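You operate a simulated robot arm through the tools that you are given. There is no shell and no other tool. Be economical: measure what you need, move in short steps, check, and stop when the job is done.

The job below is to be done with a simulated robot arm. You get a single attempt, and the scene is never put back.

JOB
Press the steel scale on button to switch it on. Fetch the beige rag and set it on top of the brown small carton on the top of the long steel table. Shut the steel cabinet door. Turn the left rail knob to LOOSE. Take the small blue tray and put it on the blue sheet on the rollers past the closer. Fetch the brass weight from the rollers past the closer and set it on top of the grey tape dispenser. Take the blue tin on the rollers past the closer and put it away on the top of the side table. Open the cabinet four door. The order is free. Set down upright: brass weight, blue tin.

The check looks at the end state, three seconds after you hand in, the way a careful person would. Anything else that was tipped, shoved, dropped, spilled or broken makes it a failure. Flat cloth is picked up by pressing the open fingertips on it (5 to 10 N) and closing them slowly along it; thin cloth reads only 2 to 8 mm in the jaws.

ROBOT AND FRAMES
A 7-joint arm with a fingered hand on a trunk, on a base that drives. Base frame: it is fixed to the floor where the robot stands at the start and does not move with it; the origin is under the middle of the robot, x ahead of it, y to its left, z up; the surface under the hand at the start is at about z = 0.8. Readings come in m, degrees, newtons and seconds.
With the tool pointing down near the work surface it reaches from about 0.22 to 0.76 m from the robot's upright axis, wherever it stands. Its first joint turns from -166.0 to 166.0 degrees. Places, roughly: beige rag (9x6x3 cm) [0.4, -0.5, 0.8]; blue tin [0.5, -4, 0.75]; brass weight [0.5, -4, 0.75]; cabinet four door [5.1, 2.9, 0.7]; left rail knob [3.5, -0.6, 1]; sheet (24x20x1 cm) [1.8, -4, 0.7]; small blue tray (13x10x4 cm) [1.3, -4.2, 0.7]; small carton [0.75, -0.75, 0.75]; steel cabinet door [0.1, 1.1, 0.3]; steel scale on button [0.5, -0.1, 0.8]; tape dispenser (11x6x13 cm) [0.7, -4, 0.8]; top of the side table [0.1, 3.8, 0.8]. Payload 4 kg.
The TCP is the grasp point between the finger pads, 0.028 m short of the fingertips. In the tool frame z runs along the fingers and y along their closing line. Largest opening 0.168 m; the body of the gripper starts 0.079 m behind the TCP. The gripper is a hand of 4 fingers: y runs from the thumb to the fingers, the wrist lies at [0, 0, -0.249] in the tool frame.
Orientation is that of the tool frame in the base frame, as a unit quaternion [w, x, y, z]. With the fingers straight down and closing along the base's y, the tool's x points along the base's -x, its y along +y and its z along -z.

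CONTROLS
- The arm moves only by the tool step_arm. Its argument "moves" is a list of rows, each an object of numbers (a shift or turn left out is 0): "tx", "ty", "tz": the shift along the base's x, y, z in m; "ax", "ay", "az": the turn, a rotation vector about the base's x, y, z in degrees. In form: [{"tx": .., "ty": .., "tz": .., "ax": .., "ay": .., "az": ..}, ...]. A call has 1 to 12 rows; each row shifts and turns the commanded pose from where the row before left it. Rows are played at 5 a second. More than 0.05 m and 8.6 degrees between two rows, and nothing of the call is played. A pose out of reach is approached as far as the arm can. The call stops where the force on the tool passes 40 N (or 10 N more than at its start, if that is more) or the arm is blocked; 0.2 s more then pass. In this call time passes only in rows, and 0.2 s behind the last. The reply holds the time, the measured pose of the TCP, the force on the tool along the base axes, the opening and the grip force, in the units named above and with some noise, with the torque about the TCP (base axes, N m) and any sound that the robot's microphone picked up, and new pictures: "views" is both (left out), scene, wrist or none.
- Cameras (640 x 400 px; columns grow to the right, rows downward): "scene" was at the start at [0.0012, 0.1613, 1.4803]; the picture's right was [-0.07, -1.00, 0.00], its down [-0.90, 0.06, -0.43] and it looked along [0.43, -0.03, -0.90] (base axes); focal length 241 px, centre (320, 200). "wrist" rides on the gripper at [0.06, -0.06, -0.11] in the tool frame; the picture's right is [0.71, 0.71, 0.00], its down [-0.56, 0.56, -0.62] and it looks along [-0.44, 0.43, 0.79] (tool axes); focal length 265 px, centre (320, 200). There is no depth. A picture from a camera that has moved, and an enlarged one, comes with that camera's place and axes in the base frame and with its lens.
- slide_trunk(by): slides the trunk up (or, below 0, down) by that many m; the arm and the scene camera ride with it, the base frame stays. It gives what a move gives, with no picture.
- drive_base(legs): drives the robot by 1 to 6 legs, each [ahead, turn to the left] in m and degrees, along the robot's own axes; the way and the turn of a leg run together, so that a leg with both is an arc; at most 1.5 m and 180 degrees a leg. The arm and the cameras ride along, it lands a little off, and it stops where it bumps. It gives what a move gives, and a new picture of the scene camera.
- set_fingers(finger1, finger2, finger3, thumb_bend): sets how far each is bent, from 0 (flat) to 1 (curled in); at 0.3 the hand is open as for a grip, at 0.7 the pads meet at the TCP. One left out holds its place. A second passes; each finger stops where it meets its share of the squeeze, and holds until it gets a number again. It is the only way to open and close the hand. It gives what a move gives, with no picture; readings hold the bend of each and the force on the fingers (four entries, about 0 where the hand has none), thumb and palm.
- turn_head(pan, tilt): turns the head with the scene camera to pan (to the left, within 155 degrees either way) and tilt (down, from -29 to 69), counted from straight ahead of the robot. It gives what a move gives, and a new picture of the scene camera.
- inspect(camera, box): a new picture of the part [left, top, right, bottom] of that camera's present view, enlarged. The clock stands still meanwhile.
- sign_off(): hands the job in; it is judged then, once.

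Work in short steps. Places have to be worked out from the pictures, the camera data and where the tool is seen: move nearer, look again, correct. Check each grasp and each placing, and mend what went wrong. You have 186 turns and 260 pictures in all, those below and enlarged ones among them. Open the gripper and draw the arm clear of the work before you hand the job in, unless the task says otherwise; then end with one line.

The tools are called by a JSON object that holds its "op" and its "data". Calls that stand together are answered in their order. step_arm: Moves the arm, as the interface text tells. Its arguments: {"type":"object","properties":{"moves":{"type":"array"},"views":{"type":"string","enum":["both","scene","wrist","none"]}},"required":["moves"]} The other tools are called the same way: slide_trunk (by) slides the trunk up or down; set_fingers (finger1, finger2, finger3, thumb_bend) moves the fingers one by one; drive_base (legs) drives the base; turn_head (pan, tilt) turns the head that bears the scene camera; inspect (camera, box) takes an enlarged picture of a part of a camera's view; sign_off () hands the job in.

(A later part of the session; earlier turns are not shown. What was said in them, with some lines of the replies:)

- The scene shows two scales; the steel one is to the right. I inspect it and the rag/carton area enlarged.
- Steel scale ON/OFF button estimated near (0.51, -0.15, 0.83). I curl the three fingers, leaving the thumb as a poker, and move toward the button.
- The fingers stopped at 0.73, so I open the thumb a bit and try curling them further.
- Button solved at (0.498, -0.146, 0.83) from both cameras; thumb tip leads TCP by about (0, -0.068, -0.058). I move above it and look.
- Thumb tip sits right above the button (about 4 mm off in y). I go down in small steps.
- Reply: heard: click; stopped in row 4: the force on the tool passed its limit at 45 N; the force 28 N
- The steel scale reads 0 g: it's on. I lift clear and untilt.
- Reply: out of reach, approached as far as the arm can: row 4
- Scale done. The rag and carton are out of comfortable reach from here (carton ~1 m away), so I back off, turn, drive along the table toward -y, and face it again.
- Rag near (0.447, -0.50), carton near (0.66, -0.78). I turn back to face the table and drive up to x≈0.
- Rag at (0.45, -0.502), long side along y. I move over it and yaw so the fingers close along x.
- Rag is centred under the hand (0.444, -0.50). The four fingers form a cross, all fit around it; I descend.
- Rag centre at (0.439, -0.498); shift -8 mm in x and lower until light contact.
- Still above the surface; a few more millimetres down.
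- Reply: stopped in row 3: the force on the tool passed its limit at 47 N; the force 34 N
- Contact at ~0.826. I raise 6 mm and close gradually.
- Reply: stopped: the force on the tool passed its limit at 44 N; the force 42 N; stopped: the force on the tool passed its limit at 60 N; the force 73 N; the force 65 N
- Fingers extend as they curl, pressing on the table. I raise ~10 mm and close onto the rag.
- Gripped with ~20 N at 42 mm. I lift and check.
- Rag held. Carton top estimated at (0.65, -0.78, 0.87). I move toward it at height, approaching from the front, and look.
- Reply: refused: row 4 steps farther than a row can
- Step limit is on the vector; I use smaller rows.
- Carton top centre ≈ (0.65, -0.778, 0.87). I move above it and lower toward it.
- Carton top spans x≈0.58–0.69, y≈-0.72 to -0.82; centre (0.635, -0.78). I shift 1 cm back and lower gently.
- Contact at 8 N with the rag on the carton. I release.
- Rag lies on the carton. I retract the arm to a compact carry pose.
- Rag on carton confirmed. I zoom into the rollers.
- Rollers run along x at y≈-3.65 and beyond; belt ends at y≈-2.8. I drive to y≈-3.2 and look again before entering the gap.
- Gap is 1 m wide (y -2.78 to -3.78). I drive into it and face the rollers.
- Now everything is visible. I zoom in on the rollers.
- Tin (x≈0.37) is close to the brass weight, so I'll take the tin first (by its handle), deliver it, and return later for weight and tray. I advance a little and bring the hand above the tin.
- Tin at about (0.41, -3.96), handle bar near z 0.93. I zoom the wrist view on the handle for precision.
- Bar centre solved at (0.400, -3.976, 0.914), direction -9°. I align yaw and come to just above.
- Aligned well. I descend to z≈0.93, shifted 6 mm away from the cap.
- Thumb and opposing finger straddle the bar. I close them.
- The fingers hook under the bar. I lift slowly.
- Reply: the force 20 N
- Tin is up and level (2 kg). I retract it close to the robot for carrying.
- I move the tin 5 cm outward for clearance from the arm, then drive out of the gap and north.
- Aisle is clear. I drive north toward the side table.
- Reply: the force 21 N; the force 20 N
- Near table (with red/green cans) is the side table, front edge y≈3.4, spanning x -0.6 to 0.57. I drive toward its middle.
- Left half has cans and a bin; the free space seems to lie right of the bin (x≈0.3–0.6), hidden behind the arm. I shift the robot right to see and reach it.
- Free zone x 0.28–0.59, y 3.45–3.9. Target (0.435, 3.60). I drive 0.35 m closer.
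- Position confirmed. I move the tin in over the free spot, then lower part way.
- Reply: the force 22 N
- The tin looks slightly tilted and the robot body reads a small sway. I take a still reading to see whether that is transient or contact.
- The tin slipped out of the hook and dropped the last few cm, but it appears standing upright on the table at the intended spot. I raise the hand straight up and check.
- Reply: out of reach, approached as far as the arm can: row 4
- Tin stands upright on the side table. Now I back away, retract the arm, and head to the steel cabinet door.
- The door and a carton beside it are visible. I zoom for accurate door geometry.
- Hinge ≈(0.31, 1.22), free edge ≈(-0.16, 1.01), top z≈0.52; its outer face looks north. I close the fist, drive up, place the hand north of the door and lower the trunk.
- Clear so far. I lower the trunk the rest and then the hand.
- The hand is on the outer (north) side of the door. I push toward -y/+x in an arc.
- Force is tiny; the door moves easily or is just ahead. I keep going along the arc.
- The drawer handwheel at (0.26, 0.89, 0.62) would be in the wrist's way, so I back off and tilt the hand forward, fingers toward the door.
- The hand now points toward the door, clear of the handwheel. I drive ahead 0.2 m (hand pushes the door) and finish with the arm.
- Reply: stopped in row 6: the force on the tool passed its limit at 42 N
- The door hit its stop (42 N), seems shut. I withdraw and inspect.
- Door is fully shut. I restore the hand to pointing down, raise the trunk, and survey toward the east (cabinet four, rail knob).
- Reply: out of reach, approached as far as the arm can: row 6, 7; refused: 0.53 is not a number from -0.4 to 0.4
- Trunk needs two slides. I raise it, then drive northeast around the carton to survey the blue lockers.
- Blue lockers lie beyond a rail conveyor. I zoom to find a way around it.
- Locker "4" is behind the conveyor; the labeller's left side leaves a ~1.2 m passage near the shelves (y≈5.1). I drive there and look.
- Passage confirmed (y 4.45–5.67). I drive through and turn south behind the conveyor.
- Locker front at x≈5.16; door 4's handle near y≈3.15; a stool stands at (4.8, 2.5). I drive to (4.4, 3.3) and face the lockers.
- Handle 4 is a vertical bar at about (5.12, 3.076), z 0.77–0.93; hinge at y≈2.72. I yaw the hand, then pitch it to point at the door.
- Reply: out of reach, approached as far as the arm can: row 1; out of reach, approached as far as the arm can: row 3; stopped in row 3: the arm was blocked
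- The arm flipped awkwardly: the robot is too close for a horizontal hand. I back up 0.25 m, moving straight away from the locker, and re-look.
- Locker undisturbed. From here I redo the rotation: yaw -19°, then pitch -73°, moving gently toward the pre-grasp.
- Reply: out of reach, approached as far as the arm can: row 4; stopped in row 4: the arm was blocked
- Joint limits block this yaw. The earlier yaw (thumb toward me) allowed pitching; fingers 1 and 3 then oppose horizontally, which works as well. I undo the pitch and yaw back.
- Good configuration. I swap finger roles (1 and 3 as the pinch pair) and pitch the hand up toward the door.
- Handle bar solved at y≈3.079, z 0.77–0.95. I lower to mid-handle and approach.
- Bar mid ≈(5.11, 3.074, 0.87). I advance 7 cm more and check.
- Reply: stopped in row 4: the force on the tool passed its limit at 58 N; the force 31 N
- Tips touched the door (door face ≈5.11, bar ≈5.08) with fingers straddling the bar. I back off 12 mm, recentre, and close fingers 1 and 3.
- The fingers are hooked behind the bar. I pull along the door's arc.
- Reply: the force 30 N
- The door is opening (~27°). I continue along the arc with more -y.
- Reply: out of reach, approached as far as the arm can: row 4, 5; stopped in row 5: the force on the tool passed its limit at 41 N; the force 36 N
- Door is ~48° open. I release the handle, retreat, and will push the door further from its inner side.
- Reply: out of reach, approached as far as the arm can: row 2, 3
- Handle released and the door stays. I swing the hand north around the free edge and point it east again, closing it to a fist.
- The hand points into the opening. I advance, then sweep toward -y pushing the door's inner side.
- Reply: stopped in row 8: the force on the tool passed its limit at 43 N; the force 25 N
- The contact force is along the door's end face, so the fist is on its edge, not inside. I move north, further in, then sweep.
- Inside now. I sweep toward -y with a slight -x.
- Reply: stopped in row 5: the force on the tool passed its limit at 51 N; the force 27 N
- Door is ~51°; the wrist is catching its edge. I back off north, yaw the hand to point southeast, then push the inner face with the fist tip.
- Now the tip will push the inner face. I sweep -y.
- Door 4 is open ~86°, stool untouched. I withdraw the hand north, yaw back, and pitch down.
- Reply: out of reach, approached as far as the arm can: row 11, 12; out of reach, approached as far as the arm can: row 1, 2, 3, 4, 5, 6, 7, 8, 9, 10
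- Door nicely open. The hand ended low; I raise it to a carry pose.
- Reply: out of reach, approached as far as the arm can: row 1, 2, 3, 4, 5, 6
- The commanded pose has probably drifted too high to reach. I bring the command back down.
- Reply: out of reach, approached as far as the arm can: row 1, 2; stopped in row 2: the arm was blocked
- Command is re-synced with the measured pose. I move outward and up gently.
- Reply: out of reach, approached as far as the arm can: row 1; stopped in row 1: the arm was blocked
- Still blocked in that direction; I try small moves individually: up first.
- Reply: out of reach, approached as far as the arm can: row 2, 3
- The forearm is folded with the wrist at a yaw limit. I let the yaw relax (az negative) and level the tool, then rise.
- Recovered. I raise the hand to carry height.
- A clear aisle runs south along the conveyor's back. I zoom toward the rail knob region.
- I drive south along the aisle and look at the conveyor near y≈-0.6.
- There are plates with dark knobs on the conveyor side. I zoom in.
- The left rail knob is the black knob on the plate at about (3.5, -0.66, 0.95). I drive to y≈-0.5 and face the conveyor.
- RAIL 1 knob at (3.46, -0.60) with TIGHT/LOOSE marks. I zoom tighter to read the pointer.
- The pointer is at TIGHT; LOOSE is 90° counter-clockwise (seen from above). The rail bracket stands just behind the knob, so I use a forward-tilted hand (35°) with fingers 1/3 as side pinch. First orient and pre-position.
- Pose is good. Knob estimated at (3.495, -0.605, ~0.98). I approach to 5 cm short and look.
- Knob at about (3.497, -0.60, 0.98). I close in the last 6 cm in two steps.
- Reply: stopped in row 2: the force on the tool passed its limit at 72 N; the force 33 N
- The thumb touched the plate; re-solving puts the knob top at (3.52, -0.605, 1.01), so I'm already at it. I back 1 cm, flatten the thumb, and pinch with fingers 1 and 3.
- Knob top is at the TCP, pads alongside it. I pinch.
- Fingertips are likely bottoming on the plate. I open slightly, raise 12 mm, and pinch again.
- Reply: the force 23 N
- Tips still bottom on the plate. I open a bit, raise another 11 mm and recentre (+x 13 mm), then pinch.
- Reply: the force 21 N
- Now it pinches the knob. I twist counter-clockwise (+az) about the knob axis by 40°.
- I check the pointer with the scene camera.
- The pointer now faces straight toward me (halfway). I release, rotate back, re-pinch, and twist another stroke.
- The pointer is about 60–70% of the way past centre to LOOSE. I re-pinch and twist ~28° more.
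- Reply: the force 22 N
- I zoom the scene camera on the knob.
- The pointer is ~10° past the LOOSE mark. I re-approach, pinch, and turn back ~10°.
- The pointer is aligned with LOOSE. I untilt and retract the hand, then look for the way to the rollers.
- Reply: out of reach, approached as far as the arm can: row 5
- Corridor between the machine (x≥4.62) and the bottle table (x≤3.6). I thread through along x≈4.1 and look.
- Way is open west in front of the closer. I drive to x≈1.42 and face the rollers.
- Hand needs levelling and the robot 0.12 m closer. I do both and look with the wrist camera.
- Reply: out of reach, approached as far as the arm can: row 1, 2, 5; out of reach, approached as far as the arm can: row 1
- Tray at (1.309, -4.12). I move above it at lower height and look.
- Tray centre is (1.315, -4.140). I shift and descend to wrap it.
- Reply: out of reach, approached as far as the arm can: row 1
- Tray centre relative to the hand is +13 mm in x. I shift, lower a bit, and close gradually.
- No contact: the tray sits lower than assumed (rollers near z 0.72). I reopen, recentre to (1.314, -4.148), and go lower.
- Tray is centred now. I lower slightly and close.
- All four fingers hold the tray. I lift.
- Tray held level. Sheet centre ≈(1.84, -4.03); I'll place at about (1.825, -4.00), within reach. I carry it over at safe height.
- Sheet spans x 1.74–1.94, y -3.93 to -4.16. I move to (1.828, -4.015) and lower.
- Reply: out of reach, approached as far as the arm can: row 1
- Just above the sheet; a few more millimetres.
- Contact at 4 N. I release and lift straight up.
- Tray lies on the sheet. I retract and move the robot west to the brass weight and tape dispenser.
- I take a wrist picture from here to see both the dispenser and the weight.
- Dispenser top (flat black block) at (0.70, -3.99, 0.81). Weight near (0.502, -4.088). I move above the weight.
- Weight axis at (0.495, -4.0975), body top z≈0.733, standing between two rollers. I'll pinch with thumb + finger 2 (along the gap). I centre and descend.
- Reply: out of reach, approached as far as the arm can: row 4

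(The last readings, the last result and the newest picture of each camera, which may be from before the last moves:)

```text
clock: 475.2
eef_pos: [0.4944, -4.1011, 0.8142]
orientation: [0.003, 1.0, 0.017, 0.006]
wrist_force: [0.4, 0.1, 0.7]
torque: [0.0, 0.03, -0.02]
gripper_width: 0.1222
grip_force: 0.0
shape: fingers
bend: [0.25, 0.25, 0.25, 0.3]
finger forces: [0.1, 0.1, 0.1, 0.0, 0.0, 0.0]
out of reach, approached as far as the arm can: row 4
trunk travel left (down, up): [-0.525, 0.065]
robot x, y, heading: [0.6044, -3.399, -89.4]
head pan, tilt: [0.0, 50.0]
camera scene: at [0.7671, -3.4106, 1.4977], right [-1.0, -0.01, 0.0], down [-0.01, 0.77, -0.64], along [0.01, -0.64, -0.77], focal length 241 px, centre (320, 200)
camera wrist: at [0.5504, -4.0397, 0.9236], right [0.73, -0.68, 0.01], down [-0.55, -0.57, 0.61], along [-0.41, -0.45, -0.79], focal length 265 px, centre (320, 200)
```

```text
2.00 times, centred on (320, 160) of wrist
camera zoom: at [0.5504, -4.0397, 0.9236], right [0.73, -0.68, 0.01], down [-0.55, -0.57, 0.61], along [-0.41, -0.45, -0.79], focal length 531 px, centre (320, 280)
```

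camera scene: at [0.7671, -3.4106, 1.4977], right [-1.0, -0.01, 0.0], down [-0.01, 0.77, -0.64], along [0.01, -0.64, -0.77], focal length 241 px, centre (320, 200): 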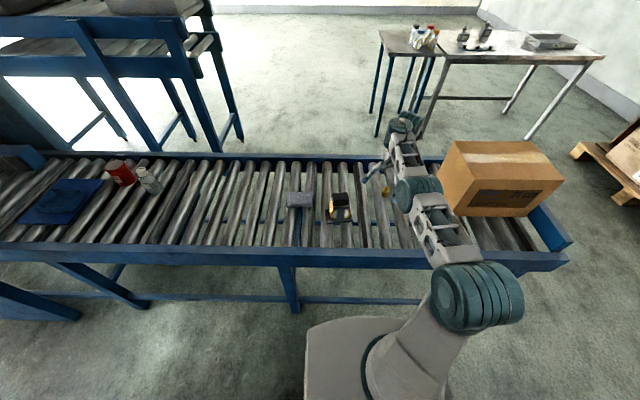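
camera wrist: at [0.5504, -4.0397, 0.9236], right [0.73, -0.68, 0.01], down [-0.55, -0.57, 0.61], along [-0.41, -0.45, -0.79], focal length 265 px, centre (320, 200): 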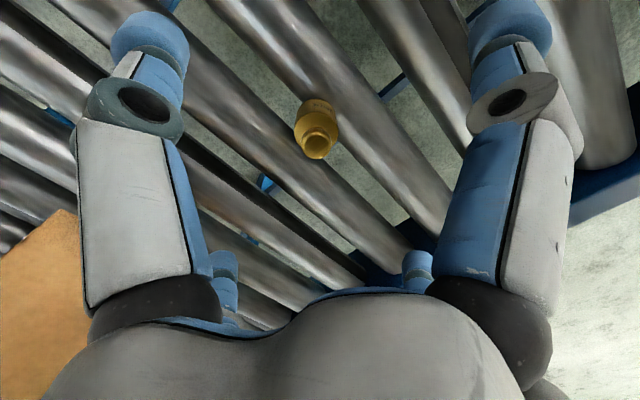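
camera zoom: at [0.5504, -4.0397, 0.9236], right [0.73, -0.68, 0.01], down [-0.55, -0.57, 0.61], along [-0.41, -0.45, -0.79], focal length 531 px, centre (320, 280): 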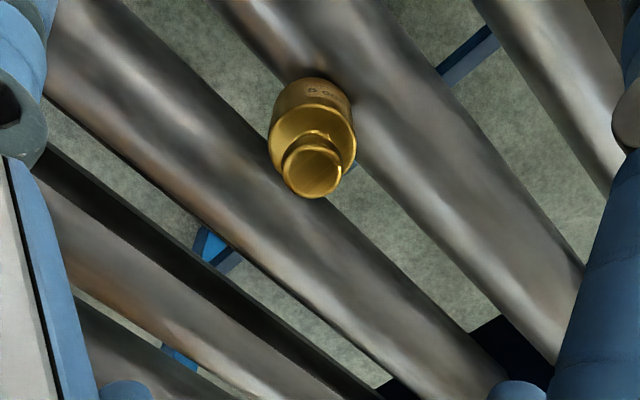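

Well centred. I descend to the grip height in small steps.

{"op": "step_arm", "data": {"moves": [{"tz": -0.03, "ty": 0.003}, {"tz": -0.02}, {"tz": -0.008}]}}

{"op": "inspect", "data": {"camera": "wrist", "box": [220, 60, 420, 260]}}

```text
clock: 476.0
eef_pos: [0.4906, -4.098, 0.7545]
orientation: [0.003, 1.0, 0.015, 0.007]
wrist_force: [-0.1, -0.3, 0.4]
torque: [-0.01, -0.01, -0.01]
gripper_width: 0.122
grip_force: 0.1
shape: fingers
bend: [0.25, 0.25, 0.25, 0.3]
finger forces: [0.0, 0.1, 0.1, 0.0, 0.0, 0.0]
out of reach, approached as far as the arm can: row 1
trunk travel left (down, up): [-0.525, 0.065]
robot x, y, heading: [0.6027, -3.3974, -89.4]
head pan, tilt: [0.0, 50.0]
camera scene: at [0.7651, -3.4089, 1.498], right [-1.0, -0.01, 0.0], down [-0.01, 0.77, -0.64], along [0.01, -0.64, -0.77], focal length 241 px, centre (320, 200)
camera wrist: at [0.5474, -4.0366, 0.866], right [0.73, -0.69, 0.01], down [-0.55, -0.57, 0.61], along [-0.41, -0.45, -0.79], focal length 265 px, centre (320, 200)
```

scene: 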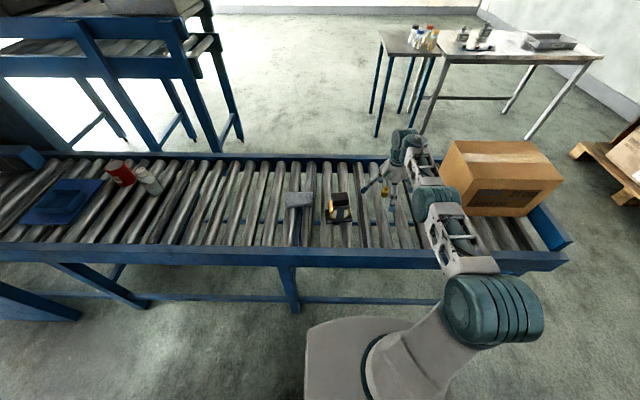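
wrist: 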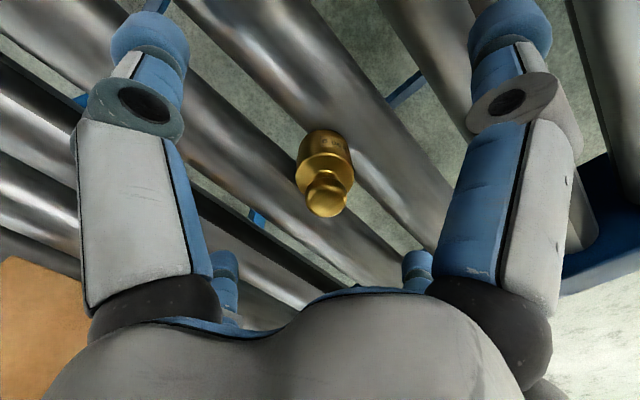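

```text
2.00 times, centred on (320, 160) of wrist
camera zoom: at [0.5474, -4.0366, 0.866], right [0.73, -0.69, 0.01], down [-0.55, -0.57, 0.61], along [-0.41, -0.45, -0.79], focal length 531 px, centre (320, 280)
```

zoom: 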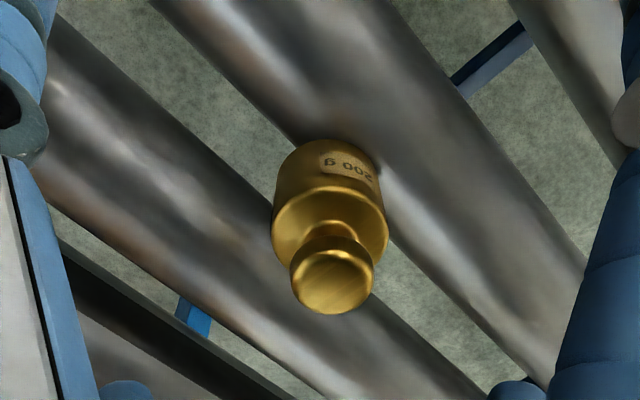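

Knob top sits at the TCP, 3 mm off. I nudge, lower 5 mm, and close thumb and finger 2.

{"op": "step_arm", "data": {"moves": [{"tz": -0.006, "tx": 0.004, "ty": -0.001}], "views": "none"}}

{"op": "set_fingers", "data": {"finger2": 0.5, "thumb_bend": 0.5}}

{"op": "set_fingers", "data": {"finger2": 0.72, "thumb_bend": 0.72}}

{"op": "step_arm", "data": {"moves": [{"tz": 0.001}], "views": "wrist"}}

```text
clock: 476.4
eef_pos: [0.4951, -4.099, 0.7492]
orientation: [0.002, 1.0, 0.014, 0.007]
wrist_force: [-0.9, 1.0, 0.7]
torque: [0.03, 0.0, 0.02]
gripper_width: 0.1219
grip_force: 0.1
shape: fingers
bend: [0.25, 0.25, 0.25, 0.3]
finger forces: [0.0, 0.0, 0.1, 0.0, 0.0, 0.0]
trunk travel left (down, up): [-0.525, 0.065]
robot x, y, heading: [0.6006, -3.3973, -89.3]
head pan, tilt: [0.0, 50.0]
```

```text
clock: 477.1
eef_pos: [0.4951, -4.1007, 0.756]
orientation: [0.007, 1.0, 0.015, 0.006]
wrist_force: [0.0, 4.3, 23.4]
torque: [1.83, 0.13, -0.06]
gripper_width: 0.1036
grip_force: 11.8
shape: fingers
bend: [0.25, 0.5, 0.25, 0.44]
finger forces: [0.0, 0.0, 0.0, 0.1, 23.6, 0.0]
trunk travel left (down, up): [-0.525, 0.065]
robot x, y, heading: [0.6016, -3.3954, -89.6]
head pan, tilt: [0.0, 50.0]
stopped: the force on the tool passed its limit at 41 N (the readings are from after the stop); the commanded pose is now the measured one
```

```text
clock: 478.1
eef_pos: [0.4942, -4.1, 0.7545]
orientation: [0.006, 1.0, 0.015, 0.008]
wrist_force: [-1.5, 6.1, 19.5]
torque: [0.46, 0.04, -0.02]
gripper_width: 0.088
grip_force: 19.2
shape: fingers
bend: [0.25, 0.64, 0.25, 0.63]
finger forces: [0.0, 10.8, 0.0, 0.0, 27.3, 0.0]
trunk travel left (down, up): [-0.525, 0.065]
robot x, y, heading: [0.6015, -3.3985, -89.2]
head pan, tilt: [0.0, 50.0]
```

```text
clock: 478.6
eef_pos: [0.4939, -4.0994, 0.7542]
orientation: [0.005, 1.0, 0.015, 0.008]
wrist_force: [-1.8, 6.3, 13.7]
torque: [0.32, 0.09, 0.05]
gripper_width: 0.0881
grip_force: 16.6
shape: fingers
bend: [0.25, 0.64, 0.25, 0.63]
finger forces: [0.1, 10.8, 0.1, 0.1, 22.5, 0.0]
trunk travel left (down, up): [-0.525, 0.065]
robot x, y, heading: [0.6039, -3.3955, -89.4]
head pan, tilt: [0.0, 50.0]
camera wrist: at [0.5509, -4.0369, 0.8645], right [0.73, -0.69, 0.02], down [-0.55, -0.57, 0.61], along [-0.41, -0.46, -0.79], focal length 265 px, centre (320, 200)
```

wrist: 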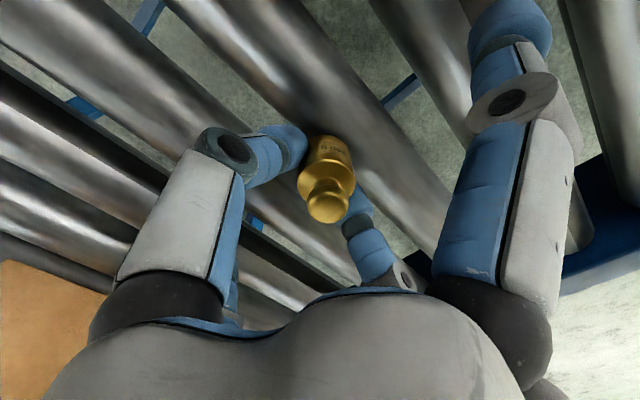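

The weight is pinched. I lift slowly and check that it stays upright.

{"op": "step_arm", "data": {"moves": [{"tz": 0.006}, {"tz": 0.01}, {"tz": 0.02}, {"tz": 0.03}], "views": "wrist"}}

{"op": "inspect", "data": {"camera": "scene", "box": [310, 130, 450, 250]}}

```text
clock: 479.6
eef_pos: [0.4958, -4.1004, 0.8193]
orientation: [0.005, 1.0, 0.015, 0.007]
wrist_force: [0.6, 0.0, -1.0]
torque: [0.04, 0.0, 0.01]
gripper_width: 0.0872
grip_force: 9.6
shape: fingers
bend: [0.25, 0.63, 0.25, 0.65]
finger forces: [0.0, 10.1, 0.0, 0.0, 9.8, 0.0]
trunk travel left (down, up): [-0.525, 0.065]
robot x, y, heading: [0.6018, -3.3958, -89.3]
head pan, tilt: [0.0, 50.0]
camera wrist: at [0.5519, -4.0377, 0.9296], right [0.73, -0.69, 0.02], down [-0.55, -0.57, 0.61], along [-0.41, -0.45, -0.79], focal length 265 px, centre (320, 200)
```

wrist: 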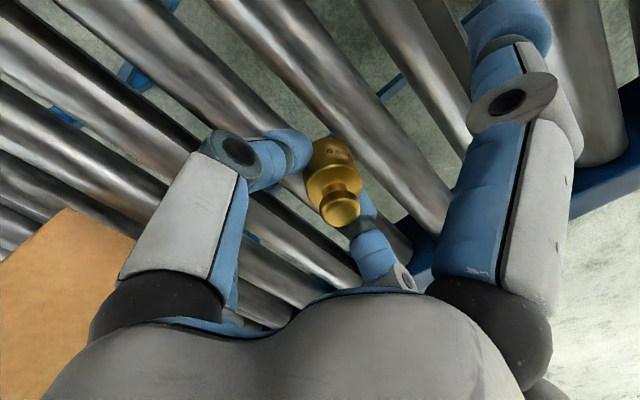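

```text
3.33 times, centred on (380, 190) of scene
camera zoom: at [0.7653, -3.409, 1.4978], right [-1.0, -0.01, 0.0], down [-0.01, 0.77, -0.64], along [0.01, -0.64, -0.77], focal length 804 px, centre (120, 233)
```

zoom: 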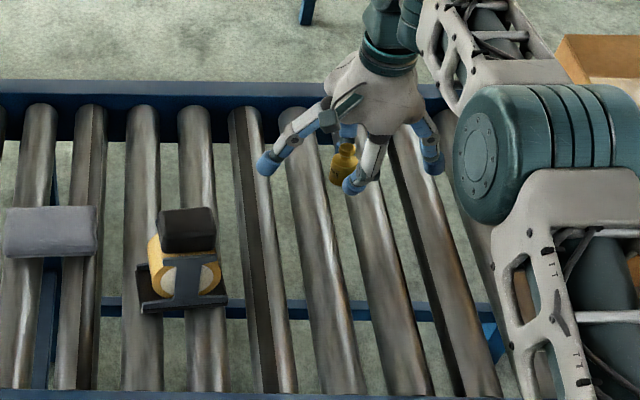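

Weight is lifted and near upright. I raise it and carry it over the dispenser.

{"op": "step_arm", "data": {"moves": [{"tz": 0.04}, {"tz": 0.04}, {"tx": 0.035, "ty": 0.02, "tz": 0.01}, {"tx": 0.035, "ty": 0.02, "tz": 0.01}, {"tx": 0.035, "ty": 0.02}, {"tx": 0.035, "ty": 0.02}, {"tx": 0.035, "ty": 0.02}, {"tx": 0.025, "ty": 0.02}]}}

{"op": "inspect", "data": {"camera": "wrist", "box": [220, 30, 420, 230]}}

{"op": "inspect", "data": {"camera": "scene", "box": [290, 120, 430, 240]}}

```text
clock: 481.4
eef_pos: [0.6949, -3.9808, 0.919]
orientation: [0.005, 1.0, 0.014, 0.007]
wrist_force: [-0.9, 0.0, -1.4]
torque: [0.01, 0.0, -0.01]
gripper_width: 0.0872
grip_force: 9.8
shape: fingers
bend: [0.25, 0.63, 0.25, 0.65]
finger forces: [0.1, 9.6, 0.0, 0.0, 9.5, 0.0]
trunk travel left (down, up): [-0.525, 0.065]
robot x, y, heading: [0.6017, -3.395, -89.3]
head pan, tilt: [0.0, 50.0]
camera scene: at [0.7656, -3.4089, 1.4979], right [-1.0, -0.01, 0.0], down [-0.01, 0.77, -0.64], along [0.01, -0.64, -0.77], focal length 241 px, centre (320, 200)
camera wrist: at [0.7513, -3.9174, 1.0295], right [0.73, -0.69, 0.02], down [-0.55, -0.57, 0.61], along [-0.41, -0.46, -0.79], focal length 265 px, centre (320, 200)
```

scene: 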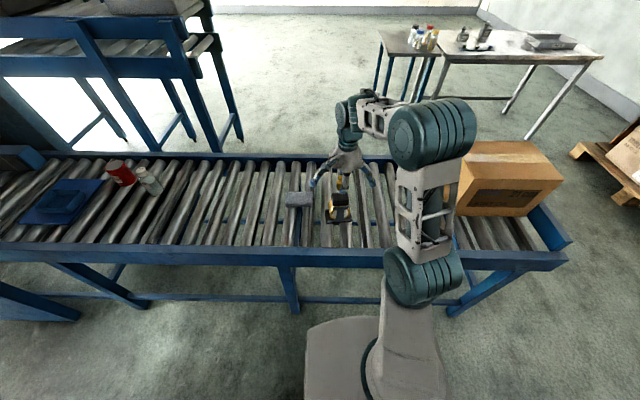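
wrist: 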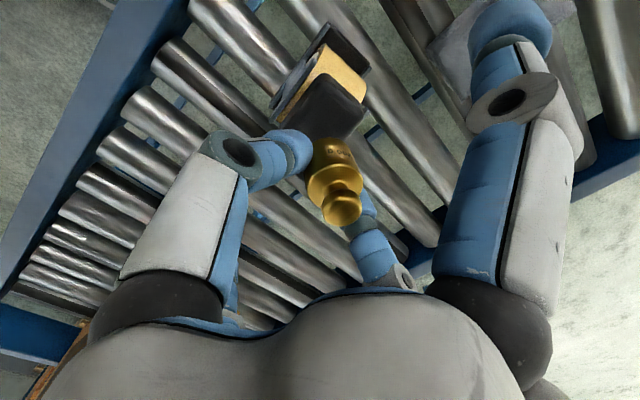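

```text
2.00 times, centred on (320, 130) of wrist
camera zoom: at [0.7513, -3.9174, 1.0295], right [0.73, -0.69, 0.02], down [-0.55, -0.57, 0.61], along [-0.41, -0.46, -0.79], focal length 531 px, centre (320, 340)
```

zoom: 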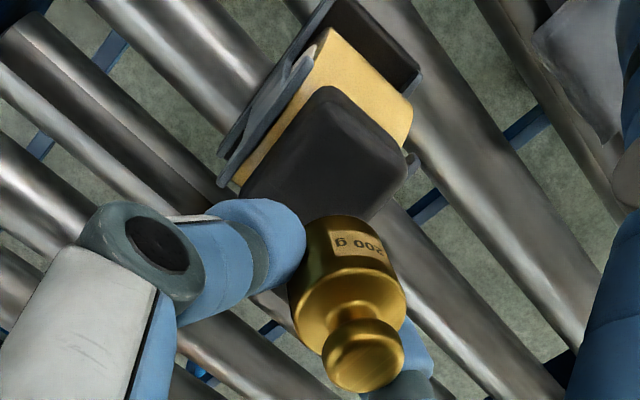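

```text
3.33 times, centred on (360, 180) of scene
camera zoom: at [0.7656, -3.4089, 1.4979], right [-1.0, -0.01, 0.0], down [-0.01, 0.77, -0.64], along [0.01, -0.64, -0.77], focal length 804 px, centre (187, 267)
```

zoom: 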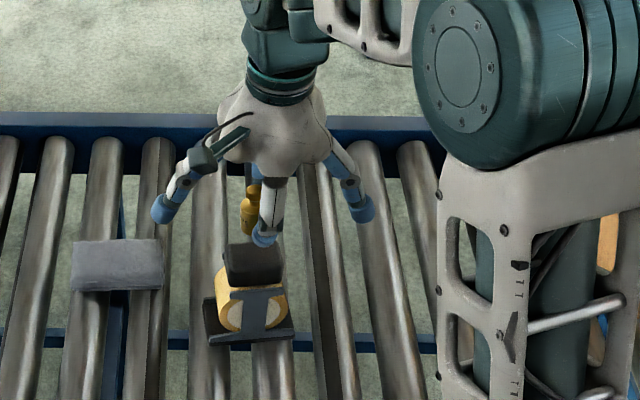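

Weight base at ≈(0.704, -3.984), block-top centre ≈(0.706, -3.974, ~0.82). I shift +10 mm in y and lower carefully.

{"op": "step_arm", "data": {"moves": [{"tx": 0.002, "ty": 0.01}, {"tz": -0.02}, {"tz": -0.01}, {"tz": -0.005}]}}

{"op": "inspect", "data": {"camera": "scene", "box": [310, 150, 390, 230]}}

{"op": "inspect", "data": {"camera": "wrist", "box": [220, 60, 420, 260]}}

```text
clock: 482.4
eef_pos: [0.6961, -3.9708, 0.8855]
orientation: [0.006, 1.0, 0.015, 0.007]
wrist_force: [0.8, -0.6, 0.8]
torque: [-0.03, 0.01, 0.0]
gripper_width: 0.0868
grip_force: 9.6
shape: fingers
bend: [0.25, 0.63, 0.25, 0.65]
finger forces: [0.0, 9.9, 0.0, 0.1, 9.7, 0.0]
trunk travel left (down, up): [-0.525, 0.065]
robot x, y, heading: [0.6009, -3.3949, -89.4]
head pan, tilt: [0.0, 50.0]
camera scene: at [0.7651, -3.4087, 1.498], right [-1.0, -0.01, 0.0], down [-0.01, 0.77, -0.64], along [0.01, -0.64, -0.77], focal length 241 px, centre (320, 200)
camera wrist: at [0.7531, -3.9079, 0.995], right [0.73, -0.69, 0.02], down [-0.55, -0.57, 0.61], along [-0.41, -0.46, -0.79], focal length 265 px, centre (320, 200)
```

scene: 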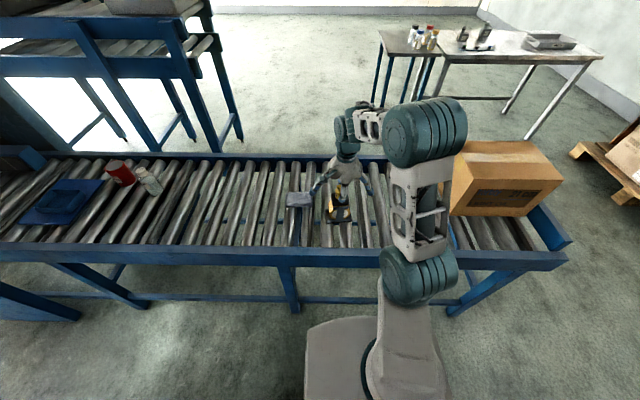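
wrist: 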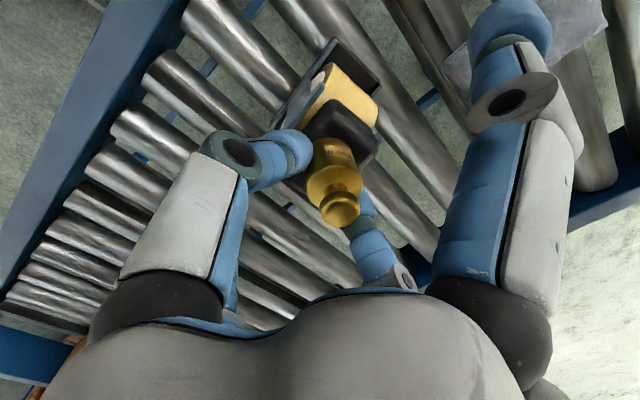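

```text
5.00 times, centred on (350, 190) of scene
camera zoom: at [0.7651, -3.4087, 1.498], right [-1.0, -0.01, 0.0], down [-0.01, 0.77, -0.64], along [0.01, -0.64, -0.77], focal length 1206 px, centre (170, 250)
```

zoom: 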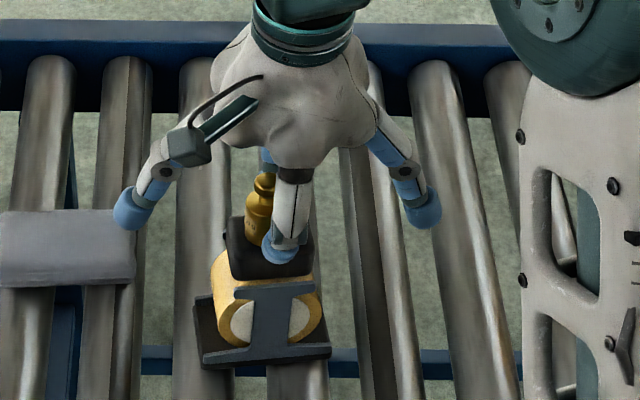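

```text
2.00 times, centred on (320, 160) of wrist
camera zoom: at [0.7531, -3.9079, 0.995], right [0.73, -0.69, 0.02], down [-0.55, -0.57, 0.61], along [-0.41, -0.46, -0.79], focal length 531 px, centre (320, 280)
```

zoom: 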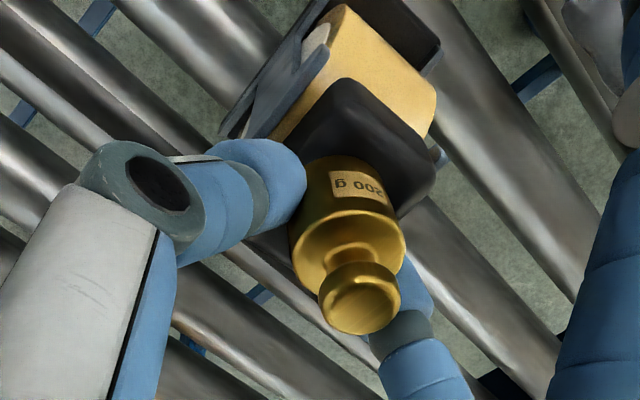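

Block top spans x≈0.667–0.725, y≈-3.955 to -4.003. I shift -8 mm in x and lower to contact.

{"op": "step_arm", "data": {"moves": [{"tx": -0.008, "ty": -0.002}, {"tz": -0.006}, {"tz": -0.004}, {"tz": -0.003}], "views": "none"}}

{"op": "inspect", "data": {"camera": "scene", "box": [310, 150, 390, 230]}}

```text
clock: 483.3
eef_pos: [0.6892, -3.9752, 0.8793]
orientation: [0.013, 1.0, 0.015, 0.009]
wrist_force: [-0.7, 6.6, 24.9]
torque: [0.08, 0.03, 0.0]
gripper_width: 0.0873
grip_force: 20.3
shape: fingers
bend: [0.25, 0.63, 0.25, 0.65]
finger forces: [0.0, 22.2, 0.1, 0.1, 19.0, 0.0]
trunk travel left (down, up): [-0.525, 0.065]
robot x, y, heading: [0.6013, -3.3967, -89.5]
head pan, tilt: [0.0, 50.0]
stopped in row 4: the force on the tool passed its limit at 43 N (the readings are from after the stop); the commanded pose is now the measured one
no pictures are left
```

```text
refused: no pictures are left
```

No pictures remain, so I go by forces. It's in firm contact; I ease the pressure before releasing.

{"op": "step_arm", "data": {"moves": [{"tz": 0.002}], "views": "none"}}

```text
clock: 483.7
eef_pos: [0.69, -3.9742, 0.8798]
orientation: [0.011, 1.0, 0.015, 0.007]
wrist_force: [-1.4, 3.9, 19.3]
torque: [0.02, 0.07, 0.0]
gripper_width: 0.0875
grip_force: 18.8
shape: fingers
bend: [0.25, 0.63, 0.25, 0.65]
finger forces: [0.0, 20.6, 0.0, 0.0, 16.4, 0.0]
trunk travel left (down, up): [-0.525, 0.065]
robot x, y, heading: [0.6039, -3.3941, -89.5]
head pan, tilt: [0.0, 50.0]
no pictures are left
```

{"op": "step_arm", "data": {"moves": [{"tz": 0.002}], "views": "none"}}

```text
clock: 484.1
eef_pos: [0.6893, -3.9747, 0.8806]
orientation: [0.01, 1.0, 0.015, 0.008]
wrist_force: [-0.3, 2.2, 8.6]
torque: [0.0, -0.02, 0.02]
gripper_width: 0.0872
grip_force: 11.8
shape: fingers
bend: [0.25, 0.63, 0.25, 0.65]
finger forces: [0.1, 12.3, 0.1, 0.0, 12.7, 0.0]
trunk travel left (down, up): [-0.525, 0.065]
robot x, y, heading: [0.6037, -3.3961, -89.1]
head pan, tilt: [0.0, 50.0]
no pictures are left
```

Light contact (≈9 N) now. I open both fingers symmetrically in small increments.

{"op": "set_fingers", "data": {"finger2": 0.59, "thumb_bend": 0.61}}

{"op": "set_fingers", "data": {"finger2": 0.5, "thumb_bend": 0.5}}

{"op": "set_fingers", "data": {"finger2": 0.3, "thumb_bend": 0.3}}

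```text
clock: 485.1
eef_pos: [0.6895, -3.9752, 0.8805]
orientation: [0.01, 1.0, 0.015, 0.007]
wrist_force: [-0.6, 0.2, -0.8]
torque: [0.0, -0.02, -0.02]
gripper_width: 0.089
grip_force: 0.0
shape: fingers
bend: [0.25, 0.59, 0.25, 0.61]
finger forces: [0.0, 0.0, 0.0, 0.0, 0.0, 0.0]
trunk travel left (down, up): [-0.525, 0.065]
robot x, y, heading: [0.6032, -3.3967, -89.1]
head pan, tilt: [0.0, 50.0]
```

```text
clock: 486.1
eef_pos: [0.6894, -3.9752, 0.8804]
orientation: [0.01, 1.0, 0.014, 0.007]
wrist_force: [0.6, -0.1, -0.3]
torque: [0.0, 0.02, -0.03]
gripper_width: 0.0979
grip_force: 0.1
shape: fingers
bend: [0.25, 0.5, 0.25, 0.5]
finger forces: [0.0, 0.0, 0.0, 0.0, 0.1, 0.0]
trunk travel left (down, up): [-0.525, 0.065]
robot x, y, heading: [0.6026, -3.3995, -89.3]
head pan, tilt: [0.0, 50.0]
```

```text
clock: 487.1
eef_pos: [0.6897, -3.9766, 0.8799]
orientation: [0.01, 1.0, 0.014, 0.008]
wrist_force: [0.0, 0.7, 0.3]
torque: [0.0, 0.02, 0.01]
gripper_width: 0.1217
grip_force: 0.0
shape: fingers
bend: [0.25, 0.3, 0.25, 0.3]
finger forces: [0.0, 0.0, 0.0, 0.0, 0.0, 0.1]
trunk travel left (down, up): [-0.525, 0.065]
robot x, y, heading: [0.6033, -3.3975, -89.2]
head pan, tilt: [0.0, 50.0]
```

Released with no disturbing forces. I lift straight up and draw the arm clear.

{"op": "step_arm", "data": {"moves": [{"tz": 0.02}, {"tz": 0.03}, {"tz": 0.04}, {"tz": 0.04}, {"ty": 0.04, "tz": 0.01}, {"ty": 0.04}, {"ty": 0.04}], "views": "none"}}

{"op": "drive_base", "data": {"legs": [[-0.1, 0]]}}

```text
clock: 488.7
eef_pos: [0.6881, -3.8556, 1.0212]
orientation: [0.01, 1.0, 0.015, 0.008]
wrist_force: [-0.6, -0.5, -0.8]
torque: [0.02, 0.01, 0.0]
gripper_width: 0.122
grip_force: 0.0
shape: fingers
bend: [0.25, 0.3, 0.25, 0.3]
finger forces: [0.0, 0.0, 0.0, 0.1, 0.0, 0.0]
trunk travel left (down, up): [-0.525, 0.065]
robot x, y, heading: [0.6005, -3.3955, -89.3]
head pan, tilt: [0.0, 50.0]
no pictures are left
```

```text
clock: 489.8
eef_pos: [0.6856, -3.7547, 1.0211]
orientation: [0.011, 1.0, 0.015, 0.008]
wrist_force: [0.0, 0.1, 0.4]
torque: [0.02, -0.02, 0.01]
gripper_width: 0.1219
grip_force: 0.1
shape: fingers
bend: [0.25, 0.3, 0.25, 0.3]
finger forces: [0.0, 0.0, 0.1, 0.0, 0.1, 0.0]
trunk travel left (down, up): [-0.525, 0.065]
robot x, y, heading: [0.6016, -3.2965, -89.4]
head pan, tilt: [0.0, 50.0]
```

All eight tasks have been carried out, the hand is open and the arm is clear of the work, so I hand in.

{"op": "sign_off", "data": {}}

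```text
The job is handed in.
```

I carried out all eight tasks and handed the job in, but the brass weight's final position is unconfirmed because my pictures ran out as I set it on the tape dispenser (contact and release forces were normal); the blue tin also slipped from the grip and dropped the last few centimetres, but landed upright on the side table.
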